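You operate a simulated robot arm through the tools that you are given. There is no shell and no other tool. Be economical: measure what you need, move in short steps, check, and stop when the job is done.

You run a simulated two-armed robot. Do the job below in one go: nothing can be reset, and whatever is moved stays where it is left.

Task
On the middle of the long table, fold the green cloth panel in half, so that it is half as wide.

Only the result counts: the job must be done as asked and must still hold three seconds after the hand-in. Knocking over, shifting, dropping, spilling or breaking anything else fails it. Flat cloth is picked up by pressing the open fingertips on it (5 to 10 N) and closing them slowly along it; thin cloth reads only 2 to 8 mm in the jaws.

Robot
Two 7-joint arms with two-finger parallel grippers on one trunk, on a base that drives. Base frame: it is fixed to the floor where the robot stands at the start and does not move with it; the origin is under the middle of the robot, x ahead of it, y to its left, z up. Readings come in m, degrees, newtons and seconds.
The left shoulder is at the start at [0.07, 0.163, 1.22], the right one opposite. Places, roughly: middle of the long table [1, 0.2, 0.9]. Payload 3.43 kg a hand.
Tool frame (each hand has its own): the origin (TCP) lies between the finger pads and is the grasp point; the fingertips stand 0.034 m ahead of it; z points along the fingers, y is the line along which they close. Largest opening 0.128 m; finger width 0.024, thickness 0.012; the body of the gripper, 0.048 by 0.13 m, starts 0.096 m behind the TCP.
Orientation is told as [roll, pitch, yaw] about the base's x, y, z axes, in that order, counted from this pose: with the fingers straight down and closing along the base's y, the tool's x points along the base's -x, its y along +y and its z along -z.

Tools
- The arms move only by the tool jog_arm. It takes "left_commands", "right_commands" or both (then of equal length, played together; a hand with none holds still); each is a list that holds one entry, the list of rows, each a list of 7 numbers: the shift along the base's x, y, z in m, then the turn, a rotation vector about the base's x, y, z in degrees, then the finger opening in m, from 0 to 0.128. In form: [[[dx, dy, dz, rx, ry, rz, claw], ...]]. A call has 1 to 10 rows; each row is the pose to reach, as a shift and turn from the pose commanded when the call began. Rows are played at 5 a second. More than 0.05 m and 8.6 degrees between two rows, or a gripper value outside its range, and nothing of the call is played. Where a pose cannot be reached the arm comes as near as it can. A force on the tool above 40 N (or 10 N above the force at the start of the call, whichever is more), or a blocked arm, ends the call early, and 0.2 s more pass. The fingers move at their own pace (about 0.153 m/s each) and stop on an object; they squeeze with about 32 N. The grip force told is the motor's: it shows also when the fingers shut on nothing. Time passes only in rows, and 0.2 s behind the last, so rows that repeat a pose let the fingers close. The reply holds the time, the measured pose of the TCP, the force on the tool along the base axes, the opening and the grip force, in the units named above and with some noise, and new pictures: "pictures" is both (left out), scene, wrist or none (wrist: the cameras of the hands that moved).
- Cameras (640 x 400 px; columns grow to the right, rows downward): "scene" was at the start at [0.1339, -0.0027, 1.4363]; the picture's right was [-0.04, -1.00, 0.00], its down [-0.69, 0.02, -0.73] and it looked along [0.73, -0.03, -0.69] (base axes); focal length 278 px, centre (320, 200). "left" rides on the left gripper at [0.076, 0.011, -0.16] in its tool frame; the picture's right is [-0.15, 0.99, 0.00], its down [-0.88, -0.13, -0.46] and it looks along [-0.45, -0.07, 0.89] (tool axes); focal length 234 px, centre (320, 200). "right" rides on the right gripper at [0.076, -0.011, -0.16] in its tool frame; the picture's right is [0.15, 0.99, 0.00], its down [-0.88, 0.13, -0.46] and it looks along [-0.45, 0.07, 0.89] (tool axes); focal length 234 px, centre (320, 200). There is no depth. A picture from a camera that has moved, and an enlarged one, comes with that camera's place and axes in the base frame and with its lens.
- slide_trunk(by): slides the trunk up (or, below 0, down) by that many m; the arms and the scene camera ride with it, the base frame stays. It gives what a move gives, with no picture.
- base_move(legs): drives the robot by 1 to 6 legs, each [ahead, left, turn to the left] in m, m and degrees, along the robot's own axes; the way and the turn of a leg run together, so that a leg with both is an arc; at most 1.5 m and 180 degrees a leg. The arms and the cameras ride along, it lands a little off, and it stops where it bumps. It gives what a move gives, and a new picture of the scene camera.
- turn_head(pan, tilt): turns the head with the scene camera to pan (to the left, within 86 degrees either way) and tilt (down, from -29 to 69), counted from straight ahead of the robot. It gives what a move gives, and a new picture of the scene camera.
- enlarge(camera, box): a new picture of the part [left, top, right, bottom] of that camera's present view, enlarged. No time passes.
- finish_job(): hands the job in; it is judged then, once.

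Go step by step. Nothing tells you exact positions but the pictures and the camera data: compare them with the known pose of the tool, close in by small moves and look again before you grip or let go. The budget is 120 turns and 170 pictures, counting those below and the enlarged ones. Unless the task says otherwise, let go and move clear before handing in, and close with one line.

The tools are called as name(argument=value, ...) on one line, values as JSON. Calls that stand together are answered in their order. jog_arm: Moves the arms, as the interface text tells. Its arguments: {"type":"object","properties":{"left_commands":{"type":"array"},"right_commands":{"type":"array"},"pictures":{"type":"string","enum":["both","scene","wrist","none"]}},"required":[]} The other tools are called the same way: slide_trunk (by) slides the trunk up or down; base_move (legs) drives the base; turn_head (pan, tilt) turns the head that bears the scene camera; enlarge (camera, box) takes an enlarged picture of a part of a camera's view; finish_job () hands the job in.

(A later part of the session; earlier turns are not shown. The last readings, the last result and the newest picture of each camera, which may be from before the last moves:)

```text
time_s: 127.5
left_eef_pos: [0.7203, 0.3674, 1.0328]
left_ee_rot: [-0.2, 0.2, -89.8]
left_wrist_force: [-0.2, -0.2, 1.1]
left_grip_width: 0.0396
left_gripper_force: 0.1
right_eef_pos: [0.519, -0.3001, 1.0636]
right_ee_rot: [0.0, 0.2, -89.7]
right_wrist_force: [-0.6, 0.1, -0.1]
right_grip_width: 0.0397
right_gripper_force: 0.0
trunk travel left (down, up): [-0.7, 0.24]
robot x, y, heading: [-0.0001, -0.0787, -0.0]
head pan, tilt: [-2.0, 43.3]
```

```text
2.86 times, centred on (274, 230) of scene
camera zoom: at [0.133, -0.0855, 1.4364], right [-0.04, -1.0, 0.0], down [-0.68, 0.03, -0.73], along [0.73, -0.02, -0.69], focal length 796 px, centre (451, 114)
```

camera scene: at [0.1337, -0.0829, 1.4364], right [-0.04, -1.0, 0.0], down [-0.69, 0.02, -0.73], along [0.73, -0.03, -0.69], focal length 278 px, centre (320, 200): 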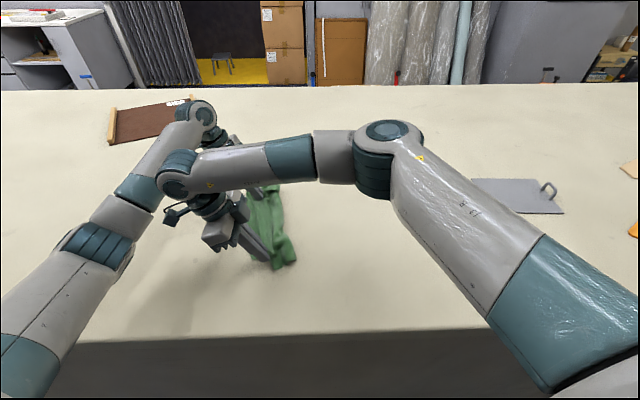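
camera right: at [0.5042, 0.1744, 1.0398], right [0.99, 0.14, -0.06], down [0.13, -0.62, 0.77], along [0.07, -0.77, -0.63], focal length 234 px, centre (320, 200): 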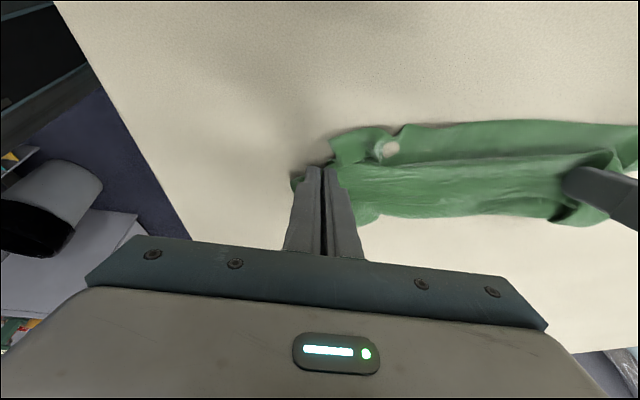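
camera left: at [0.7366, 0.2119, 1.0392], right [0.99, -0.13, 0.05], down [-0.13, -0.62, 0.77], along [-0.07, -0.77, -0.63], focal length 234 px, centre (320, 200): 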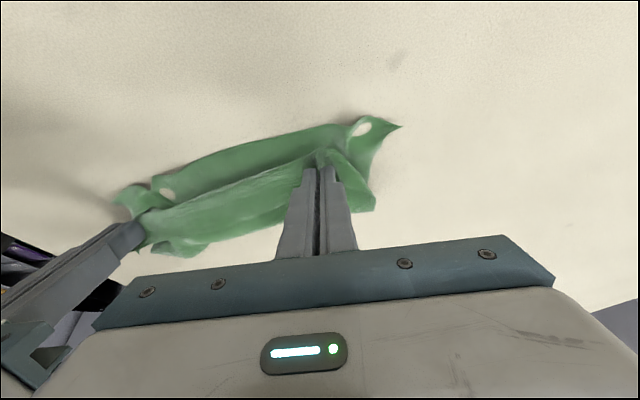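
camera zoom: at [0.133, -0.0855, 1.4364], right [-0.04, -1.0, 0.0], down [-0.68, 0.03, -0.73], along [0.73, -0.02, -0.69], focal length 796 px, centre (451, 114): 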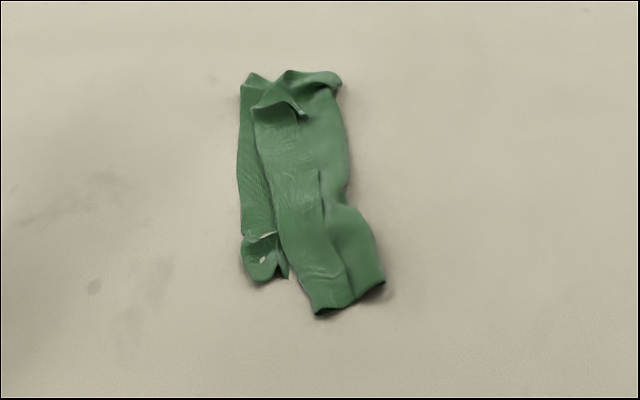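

It's folded in two, but the layers are offset at the near end and the strip is about 10–11 cm wide and wrinkled. I take a straight-down look with the right wrist camera before improving it.

jog_arm(right_commands=[[[0.02, 0.035, 0.015, 5, 0, 0, 0.04], [0.04, 0.07, 0.03, 10, 0, 0, 0.04], [0.06, 0.11, 0.04, 15, 0, 0, 0.04], [0.08, 0.15, 0.05, 20, 0, 0, 0.04], [0.09, 0.18, 0.05, 24, 0, 0, 0.04], [0.1, 0.2, 0.05, 28, 0, 0, 0.04]]], pictures="none")

enlarge(camera="right", box=[200, 20, 456, 180])

```text
time_s: 128.9
left_eef_pos: [0.7208, 0.3669, 1.0311]
left_ee_rot: [-0.2, 0.1, -89.8]
left_wrist_force: [-0.1, -0.5, 0.4]
left_grip_width: 0.0395
left_gripper_force: 0.0
right_eef_pos: [0.6214, -0.1006, 1.1155]
right_ee_rot: [0.2, 28.2, -89.9]
right_wrist_force: [0.3, -0.6, -0.1]
right_grip_width: 0.04
right_gripper_force: 0.0
trunk travel left (down, up): [-0.7, 0.24]
robot x, y, heading: [0.0034, -0.0829, 0.1]
head pan, tilt: [-2.0, 43.3]
```

```text
2.50 times, centred on (328, 100) of right
camera zoom: at [0.6094, -0.1084, 1.2929], right [0.99, 0.13, 0.07], down [0.13, -0.99, -0.01], along [0.07, 0.02, -1.0], focal length 585 px, centre (300, 450)
```

zoom: 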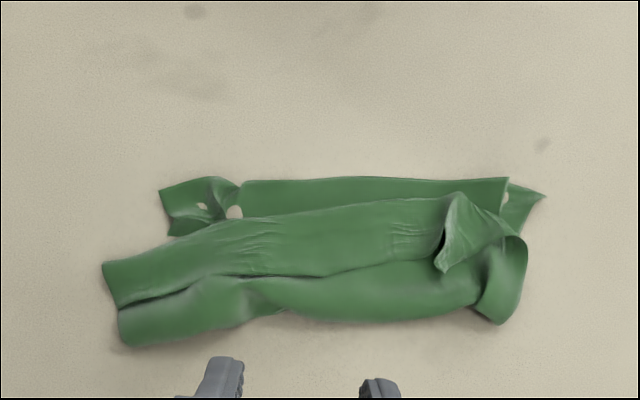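

This view explains it. The crease is clean, but the upper layer's free edge is hemmed back about 4–5 cm on top, and the lower layer's edge is tucked under. I'll flip the top flap outward first, starting with its raised far tip at (0.72, 0.045), using the left hand.

jog_arm(left_commands=[[[0, -0.045, 0, 0, 0, 0, 0.045], [0, -0.09, 0, 0, 0, 0, 0.05], [0, -0.135, 0, 0, 0, 0, 0.05], [0, -0.18, 0, 0, 0, 0, 0.05], [0, -0.225, 0, 0, 0, 0, 0.05], [0, -0.27, 0, 0, 0, 0, 0.05], [0, -0.315, -0.01, 0, 0, 0, 0.05], [0, -0.32, -0.05, 0, 0, 0, 0.05], [0, -0.32, -0.09, 0, 0, 0, 0.05]]], pictures="wrist")

```text
time_s: 130.9
left_eef_pos: [0.72, 0.0463, 0.9455]
left_ee_rot: [-0.2, 0.1, -89.8]
left_wrist_force: [0.5, -0.4, -0.1]
left_grip_width: 0.05
left_gripper_force: 0.0
right_eef_pos: [0.6208, -0.0988, 1.1165]
right_ee_rot: [0.1, 28.1, -89.7]
right_wrist_force: [0.4, -0.8, 0.1]
right_grip_width: 0.0399
right_gripper_force: 0.1
trunk travel left (down, up): [-0.7, 0.24]
robot x, y, heading: [-0.0003, -0.0812, -0.0]
head pan, tilt: [-2.0, 43.3]
camera left: at [0.7317, 0.1208, 1.1045], right [0.99, -0.14, 0.0], down [-0.13, -0.88, 0.45], along [-0.07, -0.45, -0.89], focal length 234 px, centre (320, 200)
```

left: 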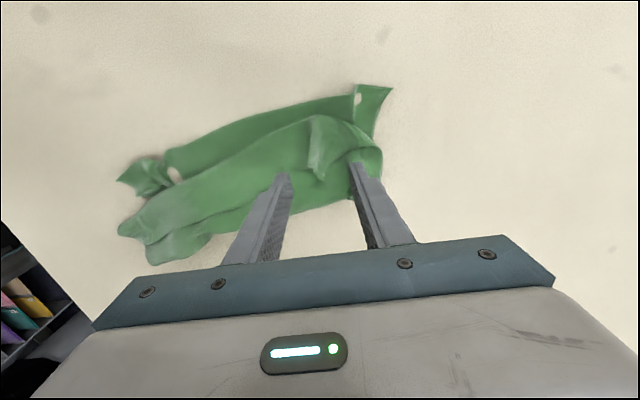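

The standing tip is between the fingers. I lower slightly and close on it, then flip it up and to the left.

jog_arm(left_commands=[[[0, 0.004, -0.012, 0, 0, 0, 0.05], [0, 0.004, -0.021, 0, 0, 0, 0.045], [0, 0.004, -0.021, 0, 0, 0, 0.035], [0, 0.004, -0.021, 0, 0, 0, 0.025], [0, 0.004, -0.021, 0, 0, 0, 0.015], [0, 0.004, -0.021, 0, 0, 0, 0.0], [0, 0.004, -0.021, 0, 0, 0, 0.0], [0, 0.004, -0.005, 0, 0, 0, 0.0]]], pictures="wrist")

```text
time_s: 132.7
left_eef_pos: [0.7218, 0.0518, 0.9416]
left_ee_rot: [-0.1, 0.2, -89.8]
left_wrist_force: [-0.3, -1.0, -0.2]
left_grip_width: 0.0023
left_gripper_force: 32.0
right_eef_pos: [0.6201, -0.1001, 1.1164]
right_ee_rot: [0.1, 28.1, -89.8]
right_wrist_force: [-0.1, -0.6, 0.1]
right_grip_width: 0.04
right_gripper_force: 0.2
trunk travel left (down, up): [-0.7, 0.24]
robot x, y, heading: [-0.003, -0.0837, -0.2]
head pan, tilt: [-2.0, 43.3]
camera left: at [0.7328, 0.1249, 1.0998], right [0.99, -0.14, 0.0], down [-0.13, -0.88, 0.45], along [-0.07, -0.45, -0.89], focal length 234 px, centre (320, 200)
```

left: 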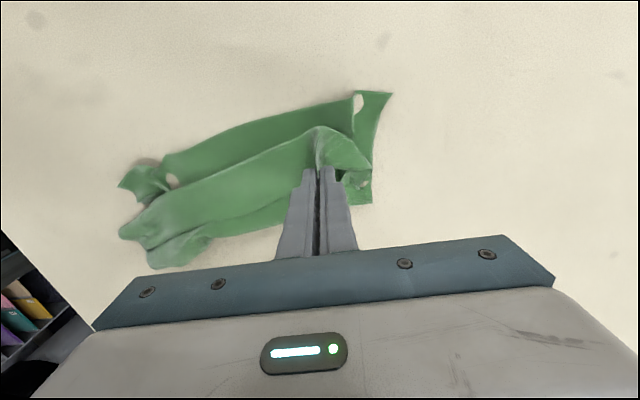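

The tip is held. I flip it over toward the left edge and lay it down.

jog_arm(left_commands=[[[0, 0.008, 0.02, 0, 0, 0, 0], [0.002, 0.022, 0.032, 0, 0, 0, 0], [0.005, 0.04, 0.035, 0, 0, 0, 0], [0.008, 0.058, 0.025, 0, 0, 0, 0], [0.01, 0.07, 0.005, 0, 0, 0, 0], [0.01, 0.075, -0.015, 0, 0, 0, 0], [0.01, 0.075, -0.018, 0, 0, 0, 0]]], pictures="none")

enlarge(camera="right", box=[200, 20, 456, 180])

```text
time_s: 134.3
left_eef_pos: [0.7315, 0.1257, 0.9231]
left_ee_rot: [-0.2, 0.1, -89.8]
left_wrist_force: [0.5, -0.6, 2.8]
left_grip_width: 0.0022
left_gripper_force: 32.1
right_eef_pos: [0.6215, -0.0999, 1.1165]
right_ee_rot: [0.2, 28.3, -89.8]
right_wrist_force: [-0.1, 1.1, -0.2]
right_grip_width: 0.04
right_gripper_force: 0.1
trunk travel left (down, up): [-0.7, 0.24]
robot x, y, heading: [-0.0007, -0.082, 0.0]
head pan, tilt: [-2.0, 43.3]
```

```text
2.50 times, centred on (328, 100) of right
camera zoom: at [0.6083, -0.1092, 1.2934], right [0.99, 0.13, 0.07], down [0.13, -0.99, -0.01], along [0.07, 0.02, -1.0], focal length 585 px, centre (300, 450)
```

zoom: 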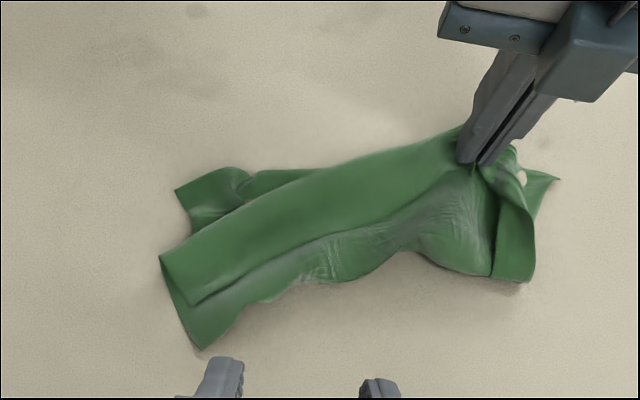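

The far part of the flap is out; the near part is still hemmed, with its corner at about (0.55, -0.01). Holding the far end with the left hand, I bring the right hand down over that corner.

jog_arm(right_commands=[[[-0.012, 0.02, -0.03, -6, 0, 0, 0.04], [-0.025, 0.04, -0.06, -12, 0, 0, 0.04], [-0.038, 0.06, -0.09, -18, 0, 0, 0.04], [-0.05, 0.08, -0.12, -23, 0, 0, 0.04], [-0.062, 0.097, -0.145, -28, 0, 0, 0.04], [-0.065, 0.1, -0.172, -28, 0, 0, 0.04]]], pictures="wrist")

```text
time_s: 135.7
left_eef_pos: [0.7313, 0.1257, 0.9212]
left_ee_rot: [-0.2, 0.3, -89.8]
left_wrist_force: [-0.7, 0.4, 1.8]
left_grip_width: 0.0024
left_gripper_force: 31.6
right_eef_pos: [0.555, -0.0026, 0.9425]
right_ee_rot: [0.0, 0.1, -89.9]
right_wrist_force: [-0.6, 0.1, 0.1]
right_grip_width: 0.0399
right_gripper_force: 0.2
trunk travel left (down, up): [-0.7, 0.24]
robot x, y, heading: [-0.005, -0.078, -0.2]
head pan, tilt: [-2.0, 43.3]
camera right: at [0.5439, 0.0732, 1.1032], right [0.99, 0.15, 0.0], down [0.13, -0.88, 0.45], along [0.07, -0.45, -0.89], focal length 234 px, centre (320, 200)
```

right: 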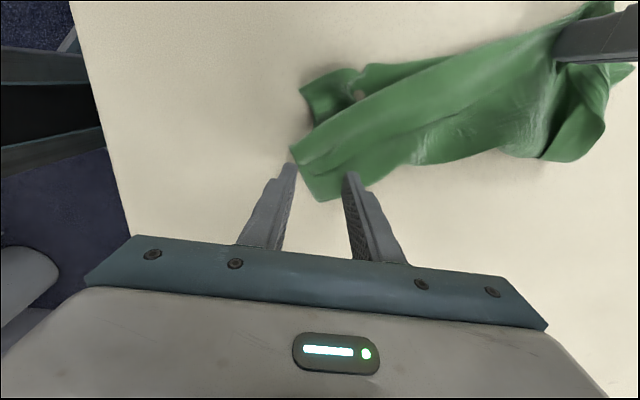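

The flap's near corner is at about (0.545, -0.007). I shift 1.7 cm further along the flap, then press lightly.

jog_arm(right_commands=[[[0.017, 0.008, -0.01, 0, 0, 0, 0.04], [0.017, 0.008, -0.02, 0, 0, 0, 0.04], [0.017, 0.008, -0.024, 0, 0, 0, 0.04], [0.017, 0.008, -0.0265, 0, 0, 0, 0.04], [0.017, 0.008, -0.0265, 0, 0, 0, 0.04]]], pictures="none")

```text
time_s: 136.9
left_eef_pos: [0.7304, 0.1264, 0.9223]
left_ee_rot: [-0.2, 0.0, -89.8]
left_wrist_force: [0.2, -1.1, 1.7]
left_grip_width: 0.0022
left_gripper_force: 31.2
right_eef_pos: [0.5723, 0.0068, 0.9165]
right_ee_rot: [0.1, 0.2, -89.9]
right_wrist_force: [-0.4, -1.2, 4.7]
right_grip_width: 0.0401
right_gripper_force: 0.1
trunk travel left (down, up): [-0.7, 0.24]
robot x, y, heading: [-0.0023, -0.076, 0.1]
head pan, tilt: [-2.0, 43.3]
```

A light press of 4.7 N suits gripping just the top layer. I close slowly.

jog_arm(right_commands=[[[0, 0, 0, 0, 0, 0, 0.037], [0, 0, 0, 0, 0, 0, 0.034], [0, 0, 0, 0, 0, 0, 0.031], [0, 0, 0, 0, 0, 0, 0.028], [0, 0, 0, 0, 0, 0, 0.025], [0, 0, 0, 0, 0, 0, 0.022], [0, 0, 0, 0, 0, 0, 0.019], [0, 0, 0, 0, 0, 0, 0.016], [0, 0, 0, 0, 0, 0, 0.013], [0, 0, 0, 0, 0, 0, 0.01]]], pictures="none")

jog_arm(right_commands=[[[0, 0, 0, 0, 0, 0, 0.007], [0, 0, 0, 0, 0, 0, 0.004], [0, 0, 0, 0, 0, 0, 0.0], [0, 0, 0, 0, 0, 0, 0], [0, 0, 0.01, 0, 0, 0, 0], [0, 0, 0.02, 0, 0, 0, 0]]], pictures="wrist")

```text
time_s: 139.1
left_eef_pos: [0.7309, 0.1261, 0.9214]
left_ee_rot: [-0.1, 0.1, -89.8]
left_wrist_force: [0.3, -0.3, 1.2]
left_grip_width: 0.0021
left_gripper_force: 32.4
right_eef_pos: [0.5714, 0.008, 0.9163]
right_ee_rot: [0.1, 0.1, -89.9]
right_wrist_force: [0.3, 0.9, 2.3]
right_grip_width: 0.0097
right_gripper_force: 0.2
trunk travel left (down, up): [-0.7, 0.24]
robot x, y, heading: [-0.0, -0.0832, 0.3]
head pan, tilt: [-2.0, 43.3]
```

```text
time_s: 140.5
left_eef_pos: [0.7321, 0.1264, 0.9224]
left_ee_rot: [-0.1, 0.2, -89.8]
left_wrist_force: [-2.5, 0.1, 1.1]
left_grip_width: 0.0023
left_gripper_force: 32.4
right_eef_pos: [0.572, 0.0081, 0.937]
right_ee_rot: [0.0, 0.1, -89.9]
right_wrist_force: [1.6, 0.3, -0.1]
right_grip_width: 0.0016
right_gripper_force: 31.9
trunk travel left (down, up): [-0.7, 0.24]
robot x, y, heading: [-0.0027, -0.0859, 0.0]
head pan, tilt: [-2.0, 43.3]
camera right: at [0.5603, 0.0841, 1.097], right [0.99, 0.15, 0.0], down [0.13, -0.88, 0.45], along [0.07, -0.45, -0.89], focal length 234 px, centre (320, 200)
```

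right: 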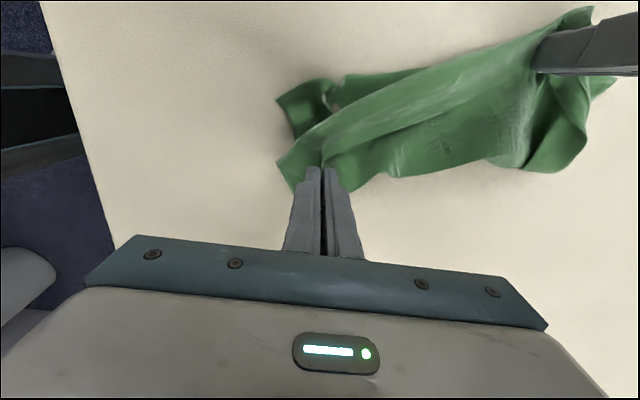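

The near flap is held too. I flip it over to the left while the left hand keeps the far end.

jog_arm(right_commands=[[[0, 0.006, 0.02, 0, 0, 0, 0], [-0.004, 0.02, 0.035, 0, 0, 0, 0], [-0.01, 0.04, 0.042, 0, 0, 0, 0], [-0.016, 0.06, 0.035, 0, 0, 0, 0], [-0.022, 0.078, 0.02, 0, 0, 0, 0], [-0.026, 0.09, 0.0, 0, 0, 0, 0], [-0.028, 0.096, -0.014, 0, 0, 0, 0]]], pictures="none")

enlarge(camera="scene", box=[170, 150, 338, 290])

enlarge(camera="left", box=[0, 0, 640, 400])

```text
time_s: 142.1
left_eef_pos: [0.7311, 0.127, 0.9222]
left_ee_rot: [-0.1, 0.1, -89.7]
left_wrist_force: [-1.3, -1.3, 1.3]
left_grip_width: 0.0022
left_gripper_force: 32.0
right_eef_pos: [0.5438, 0.1028, 0.9241]
right_ee_rot: [0.2, 0.1, -89.9]
right_wrist_force: [-0.2, 0.0, -0.4]
right_grip_width: 0.0016
right_gripper_force: 32.2
trunk travel left (down, up): [-0.7, 0.24]
robot x, y, heading: [-0.0017, -0.0797, 0.2]
head pan, tilt: [-2.0, 43.3]
```

```text
2.86 times, centred on (254, 220) of scene
camera zoom: at [0.1336, -0.0835, 1.4364], right [-0.04, -1.0, 0.0], down [-0.69, 0.02, -0.73], along [0.73, -0.03, -0.69], focal length 796 px, centre (509, 143)
```

zoom: 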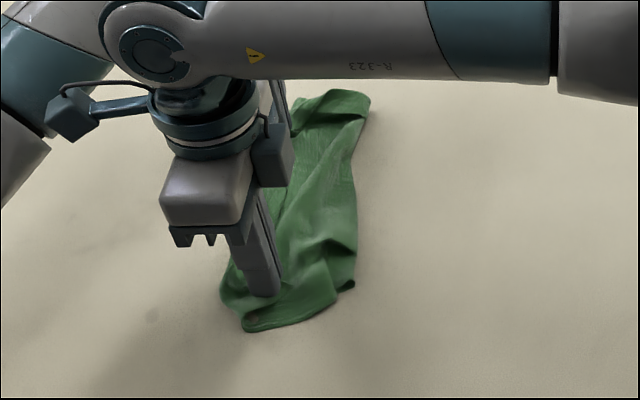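

```text
1.00 times, centred on (320, 200) of left
camera zoom: at [0.7424, 0.2007, 1.0812], right [0.99, -0.14, 0.0], down [-0.13, -0.88, 0.45], along [-0.07, -0.45, -0.89], focal length 234 px, centre (320, 200)
```

zoom: 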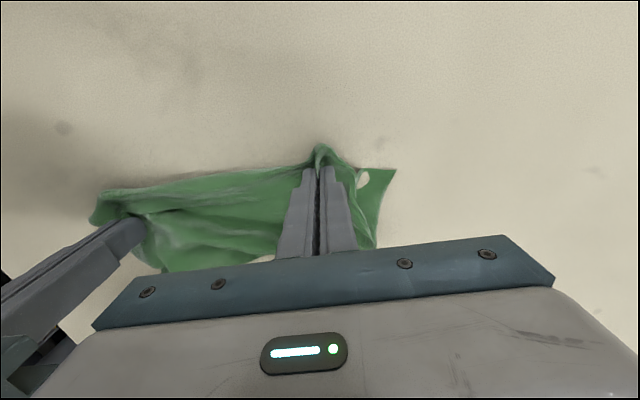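

The upper edge now lies over the left edge, with the crease at y ≈ 0.03–0.04. I release both hands, clear the left, and look from straight above again.

jog_arm(right_commands=[[[0, 0, -0.002, 0, 0, 0, 0.01], [0, 0, -0.002, 0, 0, 0, 0.025], [0, 0, -0.002, 0, 0, 0, 0.035], [0, 0, 0.02, 0, 0, 0, 0.035], [0, 0, 0.06, 0, 0, 0, 0.035], [0.01, -0.03, 0.1, 5, 0, 0, 0.035], [0.025, -0.07, 0.13, 10, 0, 0, 0.035], [0.04, -0.11, 0.16, 16, 0, 0, 0.035], [0.06, -0.15, 0.18, 22, 0, 0, 0.035], [0.075, -0.185, 0.195, 28, 0, 0, 0.035]]], left_commands=[[[0, 0, 0, 0, 0, 0, 0.01], [0, 0, 0, 0, 0, 0, 0.025], [0, 0, 0, 0, 0, 0, 0.035], [0, 0, 0.02, 0, 0, 0, 0.035], [0, 0.005, 0.06, 0, 0, 0, 0.035], [0, 0.03, 0.09, 0, 0, 0, 0.035], [0, 0.07, 0.1, 0, 0, 0, 0.035], [0, 0.11, 0.1, 0, 0, 0, 0.035], [0, 0.15, 0.1, 0, 0, 0, 0.035], [0, 0.19, 0.1, 0, 0, 0, 0.035]]], pictures="none")

enlarge(camera="right", box=[200, 0, 456, 160])

```text
refused: row 6 steps farther than a row can; nothing moved
```

```text
2.50 times, centred on (328, 80) of right
camera zoom: at [0.5313, 0.1787, 1.0834], right [0.99, 0.15, 0.0], down [0.13, -0.88, 0.45], along [0.07, -0.45, -0.89], focal length 585 px, centre (300, 500)
```

zoom: 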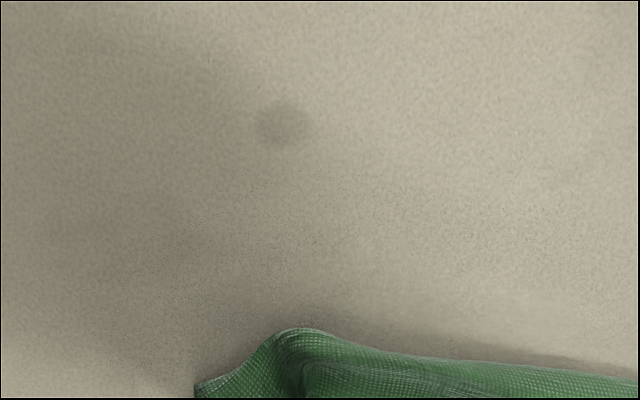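

One step was too long, so nothing moved. I repeat with smaller steps.

jog_arm(right_commands=[[[0, 0, -0.002, 0, 0, 0, 0.01], [0, 0, -0.002, 0, 0, 0, 0.025], [0, 0, -0.002, 0, 0, 0, 0.035], [0, 0, 0.02, 0, 0, 0, 0.035], [0, 0, 0.06, 0, 0, 0, 0.035], [0.01, -0.02, 0.1, 5, 0, 0, 0.035], [0.02, -0.055, 0.13, 11, 0, 0, 0.035], [0.035, -0.095, 0.155, 17, 0, 0, 0.035], [0.055, -0.135, 0.175, 23, 0, 0, 0.035], [0.07, -0.178, 0.185, 28, 0, 0, 0.035]]], left_commands=[[[0, 0, 0, 0, 0, 0, 0.01], [0, 0, 0, 0, 0, 0, 0.025], [0, 0, 0, 0, 0, 0, 0.035], [0, 0, 0.02, 0, 0, 0, 0.035], [0, 0.005, 0.06, 0, 0, 0, 0.035], [0, 0.03, 0.09, 0, 0, 0, 0.035], [0, 0.07, 0.1, 0, 0, 0, 0.035], [0, 0.11, 0.1, 0, 0, 0, 0.035], [0, 0.15, 0.1, 0, 0, 0, 0.035], [0, 0.19, 0.1, 0, 0, 0, 0.035]]], pictures="none")

enlarge(camera="right", box=[200, 0, 456, 160])

```text
time_s: 144.3
left_eef_pos: [0.7316, 0.3146, 1.0214]
left_ee_rot: [-0.1, 0.2, -89.8]
left_wrist_force: [0.8, -0.6, 1.2]
left_grip_width: 0.0349
left_gripper_force: 0.1
right_eef_pos: [0.6135, -0.0778, 1.1058]
right_ee_rot: [0.2, 28.2, -89.9]
right_wrist_force: [0.0, 0.3, 0.3]
right_grip_width: 0.0352
right_gripper_force: 0.1
trunk travel left (down, up): [-0.7, 0.24]
robot x, y, heading: [0.0015, -0.0814, -0.1]
head pan, tilt: [-2.0, 43.3]
```

```text
2.50 times, centred on (328, 80) of right
camera zoom: at [0.6008, -0.0862, 1.2819], right [0.99, 0.13, 0.07], down [0.13, -0.99, -0.01], along [0.07, 0.02, -1.0], focal length 585 px, centre (300, 500)
```

zoom: 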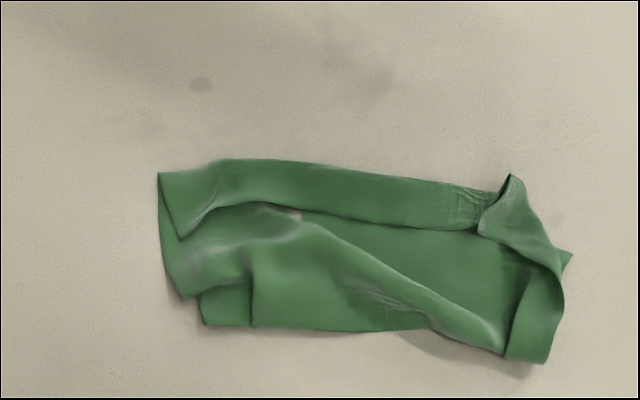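

From above, the footprint is now about 12 × 28 cm, but the upper layer's edge is still hemmed back on top. The cut-edge corners are accessible at about (0.53, 0.083) near and (0.727, 0.12) far. I'll grip those actual corners, lift the cloth to hang freely, and fold it once more.

jog_arm(right_commands=[[[-0.01, 0.025, -0.015, -4, 0, 0, 0.04], [-0.02, 0.05, -0.035, -8, 0, 0, 0.04], [-0.03, 0.075, -0.055, -12, 0, 0, 0.04], [-0.038, 0.1, -0.075, -16, 0, 0, 0.04], [-0.046, 0.125, -0.095, -21, 0, 0, 0.04], [-0.054, 0.148, -0.12, -25, 0, 0, 0.04], [-0.06, 0.168, -0.145, -28, 0, 0, 0.04], [-0.0615, 0.171, -0.16, -28, 0, 0, 0.04]]], left_commands=[[[0, -0.03, 0, 0, 0, 0, 0.045], [0, -0.06, 0, 0, 0, 0, 0.045], [0, -0.09, 0, 0, 0, 0, 0.045], [0, -0.12, 0, 0, 0, 0, 0.045], [-0.001, -0.15, -0.01, 0, 0, 0, 0.045], [-0.002, -0.175, -0.03, 0, 0, 0, 0.045], [-0.003, -0.19, -0.055, 0, 0, 0, 0.045], [-0.003, -0.192, -0.075, 0, 0, 0, 0.045]]], pictures="wrist")

```text
time_s: 146.1
left_eef_pos: [0.7293, 0.1246, 0.9474]
left_ee_rot: [-0.2, 0.1, -89.8]
left_wrist_force: [-0.1, 0.3, -0.9]
left_grip_width: 0.0452
left_gripper_force: 0.1
right_eef_pos: [0.5539, 0.0986, 0.9464]
right_ee_rot: [0.1, 0.1, -89.9]
right_wrist_force: [0.3, 0.8, -0.5]
right_grip_width: 0.0399
right_gripper_force: 0.1
trunk travel left (down, up): [-0.7, 0.24]
robot x, y, heading: [0.0009, -0.0794, -0.3]
head pan, tilt: [-2.0, 43.3]
camera right: at [0.5418, 0.1733, 1.1066], right [0.99, 0.15, 0.0], down [0.13, -0.88, 0.45], along [0.07, -0.45, -0.89], focal length 234 px, centre (320, 200)
camera left: at [0.7406, 0.1983, 1.1055], right [0.99, -0.14, 0.0], down [-0.13, -0.88, 0.45], along [-0.07, -0.45, -0.89], focal length 234 px, centre (320, 200)
```

right: 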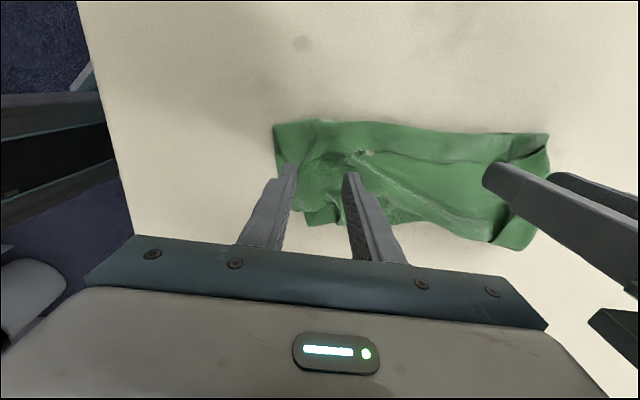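
left: 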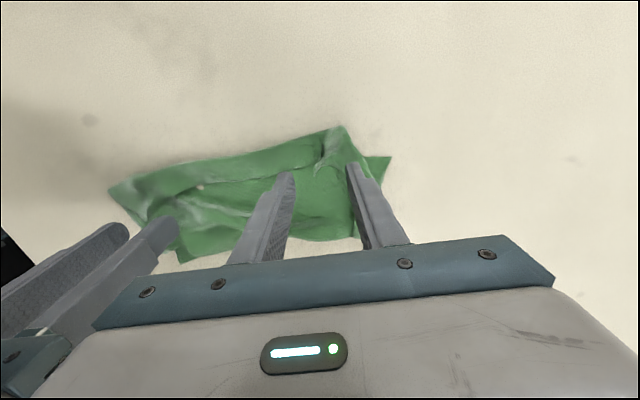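

The tips are slightly further left than estimated, so I correct by 1–2 cm and lower: the left straddles the standing tip and the right presses lightly on the flap.

jog_arm(right_commands=[[[0, 0.01, -0.01, 0, 0, 0, 0.04], [0, 0.018, -0.02, 0, 0, 0, 0.04], [0, 0.018, -0.026, 0, 0, 0, 0.04], [0, 0.018, -0.029, 0, 0, 0, 0.04], [0, 0.018, -0.03, 0, 0, 0, 0.04], [0, 0.018, -0.03, 0, 0, 0, 0.04], [0, 0.018, -0.03, 0, 0, 0, 0.04]]], left_commands=[[[0, 0.01, -0.01, 0, 0, 0, 0.045], [0, 0.01, -0.022, 0, 0, 0, 0.045], [0, 0.01, -0.022, 0, 0, 0, 0.035], [0, 0.01, -0.022, 0, 0, 0, 0.025], [0, 0.01, -0.022, 0, 0, 0, 0.012], [0, 0.01, -0.022, 0, 0, 0, 0.0], [0, 0.01, -0.022, 0, 0, 0, 0.0]]], pictures="none")

```text
time_s: 146.9
left_eef_pos: [0.7278, 0.1384, 0.9222]
left_ee_rot: [-0.5, 0.3, -89.5]
left_wrist_force: [0.2, -0.4, 0.0]
left_grip_width: 0.0249
left_gripper_force: 0.1
right_eef_pos: [0.552, 0.1167, 0.9247]
right_ee_rot: [0.0, 0.4, -89.5]
right_wrist_force: [-3.5, -4.5, 1.3]
right_grip_width: 0.0401
right_gripper_force: 0.1
trunk travel left (down, up): [-0.7, 0.24]
robot x, y, heading: [0.0048, -0.0783, -0.1]
head pan, tilt: [-2.0, 43.3]
stopped in row 4 (right hand): the force on the tool passed its limit (the readings are from after the stop); the commanded pose is now the measured one
```

The right hand stopped on a brief force spike. I close the left on its tip first, with the right holding still.

jog_arm(left_commands=[[[0, 0, 0, 0, 0, 0, 0.018], [0, 0, 0, 0, 0, 0, 0.008], [0, 0, 0, 0, 0, 0, 0.0], [0, 0, 0, 0, 0, 0, 0.0]]], pictures="scene")

```text
time_s: 147.9
left_eef_pos: [0.7281, 0.138, 0.922]
left_ee_rot: [-0.5, 0.2, -89.5]
left_wrist_force: [-0.3, 1.2, -0.9]
left_grip_width: 0.0019
left_gripper_force: 31.8
right_eef_pos: [0.5526, 0.1162, 0.9253]
right_ee_rot: [0.2, 0.4, -89.6]
right_wrist_force: [-7.2, -11.1, 2.1]
right_grip_width: 0.0396
right_gripper_force: 0.0
trunk travel left (down, up): [-0.7, 0.24]
robot x, y, heading: [0.0005, -0.0788, -0.0]
head pan, tilt: [-2.0, 43.3]
camera scene: at [0.1338, -0.0835, 1.4363], right [-0.04, -1.0, 0.0], down [-0.69, 0.02, -0.73], along [0.73, -0.03, -0.69], focal length 278 px, centre (320, 200)
```

scene: 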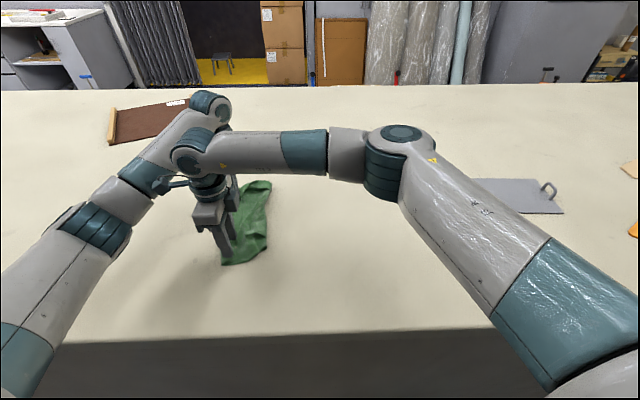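

The right wrist is touching the left forearm, because both hands are working too far to the robot's left. I let go, raise both, and drive the base 0.17 m left for better room.

jog_arm(right_commands=[[[0, -0.01, 0.01, 0, 0, 0, 0.04], [0, -0.03, 0.03, 0, 0, 0, 0.04], [0, -0.06, 0.055, 0, 0, 0, 0.04], [0, -0.09, 0.08, 0, 0, 0, 0.04], [0, -0.12, 0.1, 0, 0, 0, 0.04]]], left_commands=[[[0, 0, 0, 0, 0, 0, 0.0], [0, 0, 0, 0, 0, 0, 0.02], [0, 0, 0, 0, 0, 0, 0.045], [0, 0, 0.04, 0, 0, 0, 0.045], [0, 0, 0.08, 0, 0, 0, 0.045]]], pictures="none")

base_move(legs=[[0, 0.17, 0]])

enlarge(camera="right", box=[160, 40, 640, 340])

```text
time_s: 149.1
left_eef_pos: [0.7271, 0.137, 1.0011]
left_ee_rot: [-0.4, 0.3, -89.6]
left_wrist_force: [-0.4, 0.5, 0.0]
left_grip_width: 0.0453
left_gripper_force: 0.0
right_eef_pos: [0.5527, -0.0035, 1.0251]
right_ee_rot: [0.2, 0.6, -89.6]
right_wrist_force: [-0.3, -0.9, 0.1]
right_grip_width: 0.0399
right_gripper_force: 0.1
trunk travel left (down, up): [-0.7, 0.24]
robot x, y, heading: [0.0037, -0.0787, 0.1]
head pan, tilt: [-2.0, 43.3]
```

```text
time_s: 150.6
left_eef_pos: [0.7285, 0.3089, 1.001]
left_ee_rot: [-0.3, 0.3, -89.5]
left_wrist_force: [-0.6, -0.5, 0.7]
left_grip_width: 0.0452
left_gripper_force: 0.1
right_eef_pos: [0.554, 0.1684, 1.0267]
right_ee_rot: [0.3, 0.3, -89.7]
right_wrist_force: [0.6, 0.4, -0.7]
right_grip_width: 0.04
right_gripper_force: 0.0
trunk travel left (down, up): [-0.7, 0.24]
robot x, y, heading: [-0.0016, 0.0894, -0.1]
head pan, tilt: [-2.0, 43.3]
camera scene: at [0.1336, 0.0858, 1.4364], right [-0.03, -1.0, 0.0], down [-0.69, 0.02, -0.73], along [0.73, -0.02, -0.69], focal length 278 px, centre (320, 200)
```

scene: 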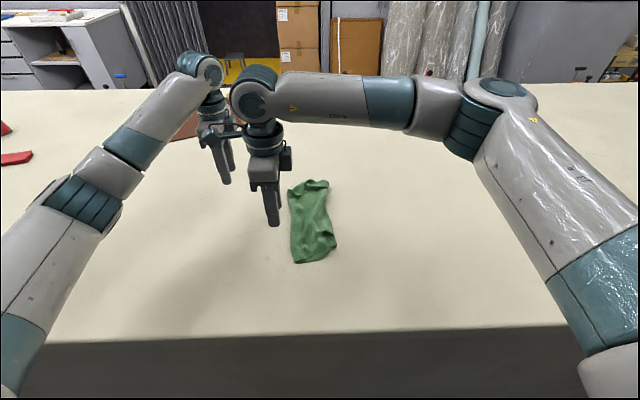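

```text
1.33 times, centred on (400, 190) of right
camera zoom: at [0.5404, 0.2429, 1.1861], right [0.99, 0.15, 0.0], down [0.14, -0.88, 0.45], along [0.07, -0.44, -0.89], focal length 312 px, centre (213, 213)
```

zoom: 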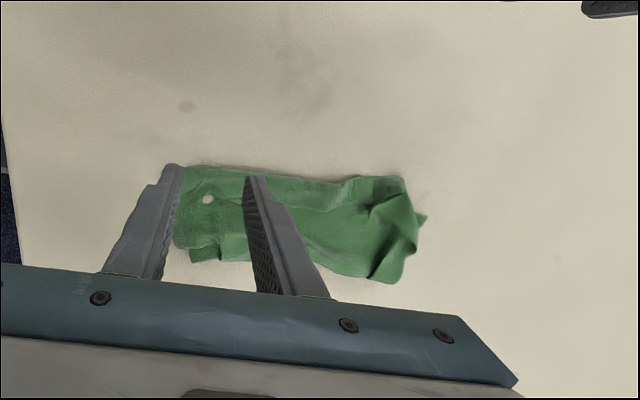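

The cloth is now in clear view, and I zoom in on it.

enlarge(camera="scene", box=[264, 168, 376, 276])

```text
3.70 times, centred on (320, 222) of scene
camera zoom: at [0.1336, 0.0858, 1.4364], right [-0.03, -1.0, 0.0], down [-0.69, 0.02, -0.73], along [0.73, -0.02, -0.69], focal length 1031 px, centre (320, 118)
```

zoom: 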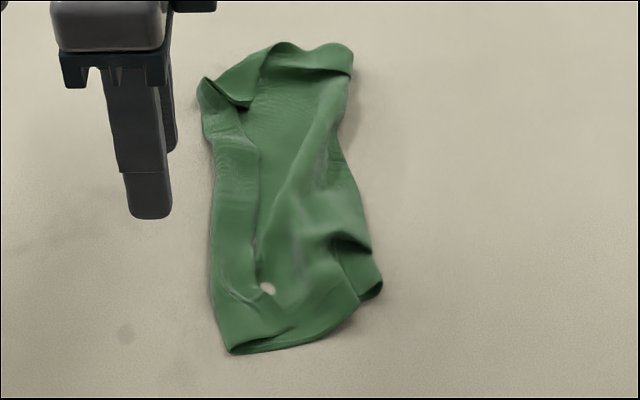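

I make one more careful attempt: regrip the far tip with the left hand where it was held before, and bring the right hand over the near end of the flap.

jog_arm(right_commands=[[[0.003, -0.015, -0.02, 0, 0, 0, 0.04], [0.006, -0.03, -0.045, 0, 0, 0, 0.04], [0.009, -0.043, -0.07, 0, 0, 0, 0.04], [0.011, -0.043, -0.09, 0, 0, 0, 0.04], [0.011, -0.043, -0.1, 0, 0, 0, 0.04], [0.011, -0.043, -0.106, 0, 0, 0, 0.04], [0.011, -0.043, -0.108, 0, 0, 0, 0.04], [0.011, -0.043, -0.1095, 0, 0, 0, 0.04], [0.011, -0.043, -0.1095, 0, 0, 0, 0.04]]], left_commands=[[[0, -0.045, 0, 0, 0, 0, 0.045], [0, -0.09, 0, 0, 0, 0, 0.045], [0, -0.13, -0.005, 0, 0, 0, 0.045], [0, -0.165, -0.03, 0, 0, 0, 0.045], [0, -0.172, -0.06, 0, 0, 0, 0.045], [0, -0.172, -0.079, 0, 0, 0, 0.04], [0, -0.172, -0.079, 0, 0, 0, 0.025], [0, -0.172, -0.079, 0, 0, 0, 0.01], [0, -0.172, -0.079, 0, 0, 0, 0.0]]], pictures="none")

```text
time_s: 152.6
left_eef_pos: [0.7274, 0.1347, 0.9224]
left_ee_rot: [-0.4, 0.4, -89.5]
left_wrist_force: [-0.2, -0.2, -0.8]
left_grip_width: 0.002
left_gripper_force: 31.5
right_eef_pos: [0.5648, 0.1263, 0.9171]
right_ee_rot: [0.2, 0.4, -89.6]
right_wrist_force: [0.6, 0.9, 3.8]
right_grip_width: 0.0404
right_gripper_force: 0.0
trunk travel left (down, up): [-0.7, 0.24]
robot x, y, heading: [-0.0018, 0.0871, 0.1]
head pan, tilt: [-2.0, 43.3]
```

The left hand holds the far tip at 2.0 mm, and the right presses with 3.8 N. I close the right slowly.

jog_arm(right_commands=[[[0, 0, -0.0005, 0, 0, 0, 0.037], [0, 0, -0.0005, 0, 0, 0, 0.034], [0, 0, -0.0005, 0, 0, 0, 0.031], [0, 0, -0.0005, 0, 0, 0, 0.028], [0, 0, -0.0005, 0, 0, 0, 0.025], [0, 0, -0.0005, 0, 0, 0, 0.022], [0, 0, -0.0005, 0, 0, 0, 0.019], [0, 0, -0.0005, 0, 0, 0, 0.016], [0, 0, -0.0005, 0, 0, 0, 0.013], [0, 0, -0.0005, 0, 0, 0, 0.01]]], pictures="none")

jog_arm(right_commands=[[[0, 0, 0, 0, 0, 0, 0.007], [0, 0, 0, 0, 0, 0, 0.004], [0, 0, 0, 0, 0, 0, 0.0], [0, 0, 0, 0, 0, 0, 0], [0, 0, 0.01, 0, 0, 0, 0], [0, 0, 0.025, 0, 0, 0, 0]]], left_commands=[[[0, 0, 0, 0, 0, 0, 0], [0, 0, 0, 0, 0, 0, 0], [0, 0, 0, 0, 0, 0, 0], [0, 0, 0, 0, 0, 0, 0], [0, 0, 0.01, 0, 0, 0, 0], [0, 0, 0.025, 0, 0, 0, 0]]], pictures="wrist")

```text
time_s: 154.8
left_eef_pos: [0.7286, 0.135, 0.9236]
left_ee_rot: [-0.3, 0.2, -89.5]
left_wrist_force: [-0.5, 0.5, 0.1]
left_grip_width: 0.0024
left_gripper_force: 32.1
right_eef_pos: [0.5646, 0.1264, 0.9156]
right_ee_rot: [0.2, 0.4, -89.6]
right_wrist_force: [0.6, 0.3, 0.4]
right_grip_width: 0.0102
right_gripper_force: 0.1
trunk travel left (down, up): [-0.7, 0.24]
robot x, y, heading: [0.0005, 0.0884, 0.0]
head pan, tilt: [-2.0, 43.3]
```

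```text
time_s: 156.2
left_eef_pos: [0.7282, 0.1357, 0.9481]
left_ee_rot: [-0.5, 0.3, -89.3]
left_wrist_force: [-2.0, 0.3, -0.2]
left_grip_width: 0.002
left_gripper_force: 32.3
right_eef_pos: [0.5627, 0.1259, 0.9415]
right_ee_rot: [0.2, 0.4, -89.6]
right_wrist_force: [2.0, 0.4, 0.2]
right_grip_width: 0.0022
right_gripper_force: 31.8
trunk travel left (down, up): [-0.7, 0.24]
robot x, y, heading: [0.0011, 0.0856, 0.3]
head pan, tilt: [-2.0, 43.3]
camera right: at [0.5503, 0.2, 1.1009], right [0.99, 0.15, 0.0], down [0.14, -0.88, 0.45], along [0.07, -0.44, -0.89], focal length 234 px, centre (320, 200)
camera left: at [0.7391, 0.2093, 1.1072], right [0.99, -0.14, -0.01], down [-0.12, -0.88, 0.45], along [-0.07, -0.45, -0.89], focal length 234 px, centre (320, 200)
```

right: 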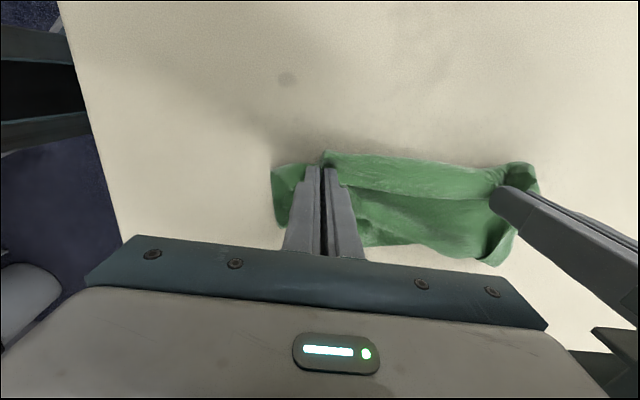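
left: 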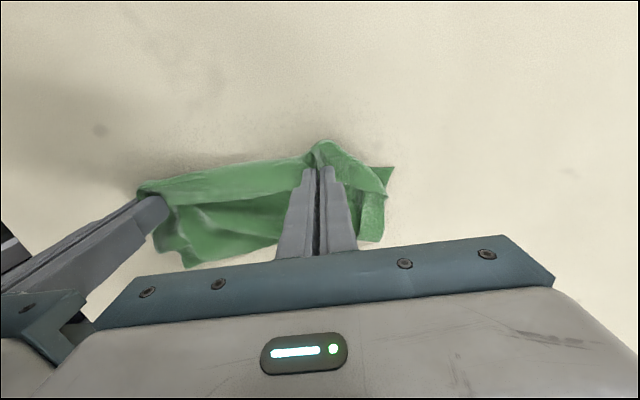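

Both hands hold the free edge. I lift the cloth to hang and spread the hands to tension the edge.

jog_arm(right_commands=[[[0, -0.005, 0.03, 0, 0, 0, 0], [0, -0.01, 0.06, 0, 0, 0, 0], [-0.003, -0.02, 0.09, 0, 0, 0, 0], [-0.006, -0.03, 0.12, 0, 0, 0, 0], [-0.01, -0.04, 0.15, 0, 0, 0, 0], [-0.014, -0.05, 0.18, 0, 0, 0, 0], [-0.017, -0.055, 0.21, 0, 0, 0, 0], [-0.02, -0.06, 0.235, 0, 0, 0, 0], [-0.022, -0.06, 0.25, 0, 0, 0, 0], [-0.024, -0.06, 0.255, 0, 0, 0, 0]]], left_commands=[[[0, -0.005, 0.03, 0, 0, 0, 0], [0, -0.012, 0.06, 0, 0, 0, 0], [0, -0.022, 0.09, 0, 0, 0, 0], [0, -0.034, 0.12, 0, 0, 0, 0], [0.001, -0.046, 0.15, 0, 0, 0, 0], [0.002, -0.056, 0.18, 0, 0, 0, 0], [0.003, -0.064, 0.21, 0, 0, 0, 0], [0.004, -0.07, 0.235, 0, 0, 0, 0], [0.004, -0.07, 0.248, 0, 0, 0, 0], [0.004, -0.07, 0.248, 0, 0, 0, 0]]], pictures="both")

```text
time_s: 158.4
left_eef_pos: [0.7319, 0.0646, 1.1956]
left_ee_rot: [-0.5, 0.3, -89.5]
left_wrist_force: [-28.3, -0.3, 0.0]
left_grip_width: 0.0017
left_gripper_force: 32.1
right_eef_pos: [0.5405, 0.0664, 1.1961]
right_ee_rot: [0.4, 0.3, -89.6]
right_wrist_force: [28.1, 0.4, -0.7]
right_grip_width: 0.0022
right_gripper_force: 32.3
trunk travel left (down, up): [-0.7, 0.24]
robot x, y, heading: [0.0007, 0.0897, 0.0]
head pan, tilt: [-2.0, 43.3]
camera scene: at [0.1339, 0.0863, 1.4363], right [-0.03, -1.0, 0.0], down [-0.69, 0.02, -0.73], along [0.73, -0.02, -0.69], focal length 278 px, centre (320, 200)
camera right: at [0.5274, 0.1406, 1.3565], right [0.99, 0.15, 0.01], down [0.13, -0.88, 0.45], along [0.07, -0.44, -0.89], focal length 234 px, centre (320, 200)
camera left: at [0.7435, 0.1391, 1.3546], right [0.99, -0.14, -0.01], down [-0.12, -0.88, 0.45], along [-0.07, -0.45, -0.89], focal length 234 px, centre (320, 200)
```

scene: 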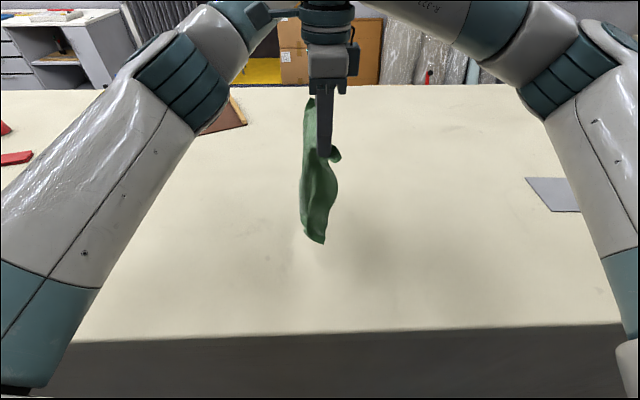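
right: 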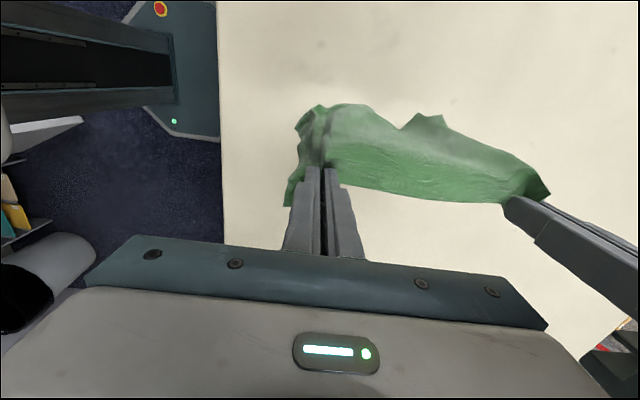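
left: 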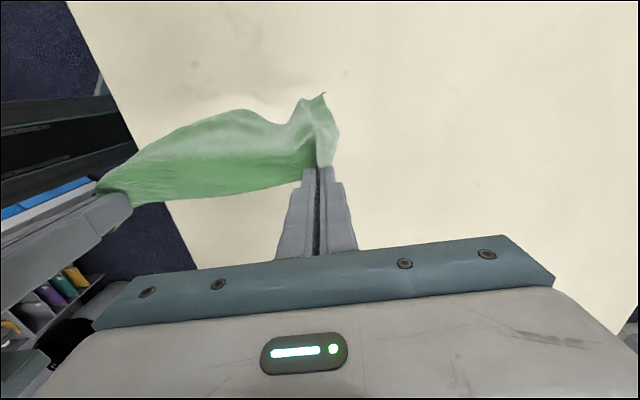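

The hem has opened: the sheet now hangs its full length, with the bottom edge near z 0.925. I ease the tension and lay the lower half down in a rightward arc.

jog_arm(right_commands=[[[0.003, 0, -0.025, 0, 0, 0, 0], [0.003, 0, -0.05, 0, 0, 0, 0], [0.003, -0.025, -0.058, 0, 0, 0, 0], [0.003, -0.055, -0.072, 0, 0, 0, 0], [0.003, -0.085, -0.092, 0, 0, 0, 0], [0.003, -0.11, -0.117, 0, 0, 0, 0], [0.003, -0.13, -0.145, 0, 0, 0, 0], [0.003, -0.14, -0.17, 0, 0, 0, 0], [0.003, -0.14, -0.172, 0, 0, 0, 0]]], left_commands=[[[-0.003, 0, -0.025, 0, 0, 0, 0], [-0.003, 0, -0.05, 0, 0, 0, 0], [-0.003, -0.025, -0.058, 0, 0, 0, 0], [-0.003, -0.055, -0.072, 0, 0, 0, 0], [-0.003, -0.085, -0.092, 0, 0, 0, 0], [-0.003, -0.11, -0.117, 0, 0, 0, 0], [-0.003, -0.13, -0.145, 0, 0, 0, 0], [-0.003, -0.14, -0.17, 0, 0, 0, 0], [-0.003, -0.14, -0.172, 0, 0, 0, 0]]], pictures="none")

enlarge(camera="scene", box=[250, 140, 418, 280])

```text
time_s: 160.4
left_eef_pos: [0.7214, -0.0608, 1.0238]
left_ee_rot: [-0.3, 0.3, -89.4]
left_wrist_force: [-1.3, -0.4, 0.7]
left_grip_width: 0.0018
left_gripper_force: 31.3
left hand out of reach, approached as far as the arm can: row 7, 8, 9
right_eef_pos: [0.5428, -0.0735, 1.0226]
right_ee_rot: [0.1, 0.5, -89.5]
right_wrist_force: [1.7, 0.6, 0.8]
right_grip_width: 0.0022
right_gripper_force: 31.9
trunk travel left (down, up): [-0.7, 0.24]
robot x, y, heading: [0.0028, 0.0897, 0.1]
head pan, tilt: [-2.0, 43.3]
```

```text
2.86 times, centred on (334, 210) of scene
camera zoom: at [0.1329, 0.0863, 1.4365], right [-0.03, -1.0, 0.0], down [-0.68, 0.02, -0.73], along [0.73, -0.02, -0.69], focal length 796 px, centre (280, 171)
```

zoom: 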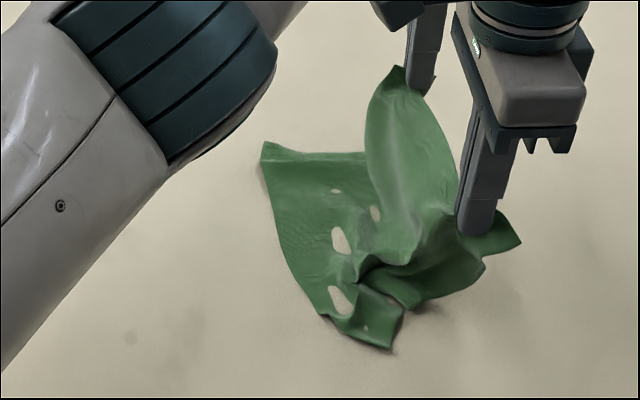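

The far half is laid out well, with the far-left corner at (0.752, 0.085); the near end is still bunched and I'll pull that straight afterwards. Now I fold the held edge over to the left.

jog_arm(right_commands=[[[0, 0.015, -0.005, 0, 0, 0, 0], [-0.001, 0.035, -0.012, 0, 0, 0, 0], [-0.003, 0.058, -0.024, 0, 0, 0, 0], [-0.005, 0.082, -0.04, 0, 0, 0, 0], [-0.007, 0.105, -0.058, 0, 0, 0, 0], [-0.009, 0.125, -0.078, 0, 0, 0, 0], [-0.01, 0.14, -0.095, 0, 0, 0, 0], [-0.01, 0.145, -0.102, 0, 0, 0, 0]]], left_commands=[[[0, 0.015, -0.005, 0, 0, 0, 0], [0, 0.035, -0.012, 0, 0, 0, 0], [0, 0.058, -0.024, 0, 0, 0, 0], [0, 0.082, -0.04, 0, 0, 0, 0], [0, 0.105, -0.058, 0, 0, 0, 0], [0, 0.122, -0.078, 0, 0, 0, 0], [0, 0.135, -0.095, 0, 0, 0, 0], [0, 0.137, -0.102, 0, 0, 0, 0]]], pictures="none")

jog_arm(right_commands=[[[0, 0, 0, 0, 0, 0, 0.01], [0, 0, 0, 0, 0, 0, 0.03], [0, 0, 0.02, 0, 0, 0, 0.035], [0, 0, 0.05, 0, 0, 0, 0.035], [0, -0.03, 0.08, 0, 0, 0, 0.035], [0, -0.075, 0.1, 0, 0, 0, 0.035], [0, -0.12, 0.1, 0, 0, 0, 0.035], [0, -0.165, 0.1, 0, 0, 0, 0.035], [0, -0.21, 0.1, 0, 0, 0, 0.035], [0, -0.25, 0.1, 0, 0, 0, 0.035]]], left_commands=[[[0, 0, 0, 0, 0, 0, 0.01], [0, 0, 0, 0, 0, 0, 0.03], [0, 0, 0.02, 0, 0, 0, 0.035], [0, 0, 0.05, 0, 0, 0, 0.035], [0, 0.02, 0.08, 0, 0, 0, 0.035], [0, 0.06, 0.1, 0, 0, 0, 0.035], [0, 0.1, 0.1, 0, 0, 0, 0.035], [0, 0.14, 0.1, 0, 0, 0, 0.035], [0, 0.18, 0.1, 0, 0, 0, 0.035], [0, 0.2, 0.1, 0, 0, 0, 0.035]]], pictures="none")

enlarge(camera="scene", box=[250, 150, 394, 270])

```text
time_s: 162.2
left_eef_pos: [0.72, 0.0755, 0.9215]
left_ee_rot: [-0.3, 0.3, -89.5]
left_wrist_force: [-11.4, -0.9, 0.0]
left_grip_width: 0.0022
left_gripper_force: 32.1
right_eef_pos: [0.5343, 0.0715, 0.9242]
right_ee_rot: [0.6, 0.6, -89.7]
right_wrist_force: [18.3, -1.0, 20.4]
right_grip_width: 0.0023
right_gripper_force: 31.7
trunk travel left (down, up): [-0.7, 0.24]
robot x, y, heading: [0.0004, 0.0909, 0.2]
head pan, tilt: [-2.0, 43.3]
```

```text
time_s: 164.4
left_eef_pos: [0.7199, 0.2749, 1.0208]
left_ee_rot: [-0.4, 0.3, -89.5]
left_wrist_force: [-0.2, 0.0, 0.7]
left_grip_width: 0.0349
left_gripper_force: 0.0
right_eef_pos: [0.5319, -0.1803, 1.023]
right_ee_rot: [0.2, 0.6, -89.5]
right_wrist_force: [-0.6, -0.2, 0.2]
right_grip_width: 0.0349
right_gripper_force: 0.1
trunk travel left (down, up): [-0.7, 0.24]
robot x, y, heading: [-0.0033, 0.0888, 0.3]
head pan, tilt: [-2.0, 43.3]
```

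```text
3.33 times, centred on (322, 210) of scene
camera zoom: at [0.133, 0.085, 1.4364], right [-0.03, -1.0, 0.0], down [-0.68, 0.02, -0.73], along [0.73, -0.02, -0.69], focal length 928 px, centre (313, 167)
```

zoom: 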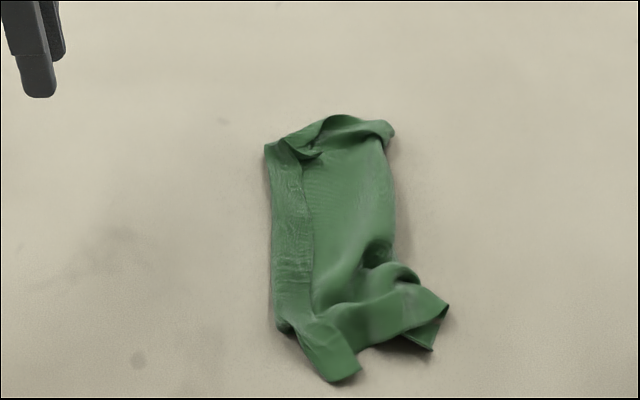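

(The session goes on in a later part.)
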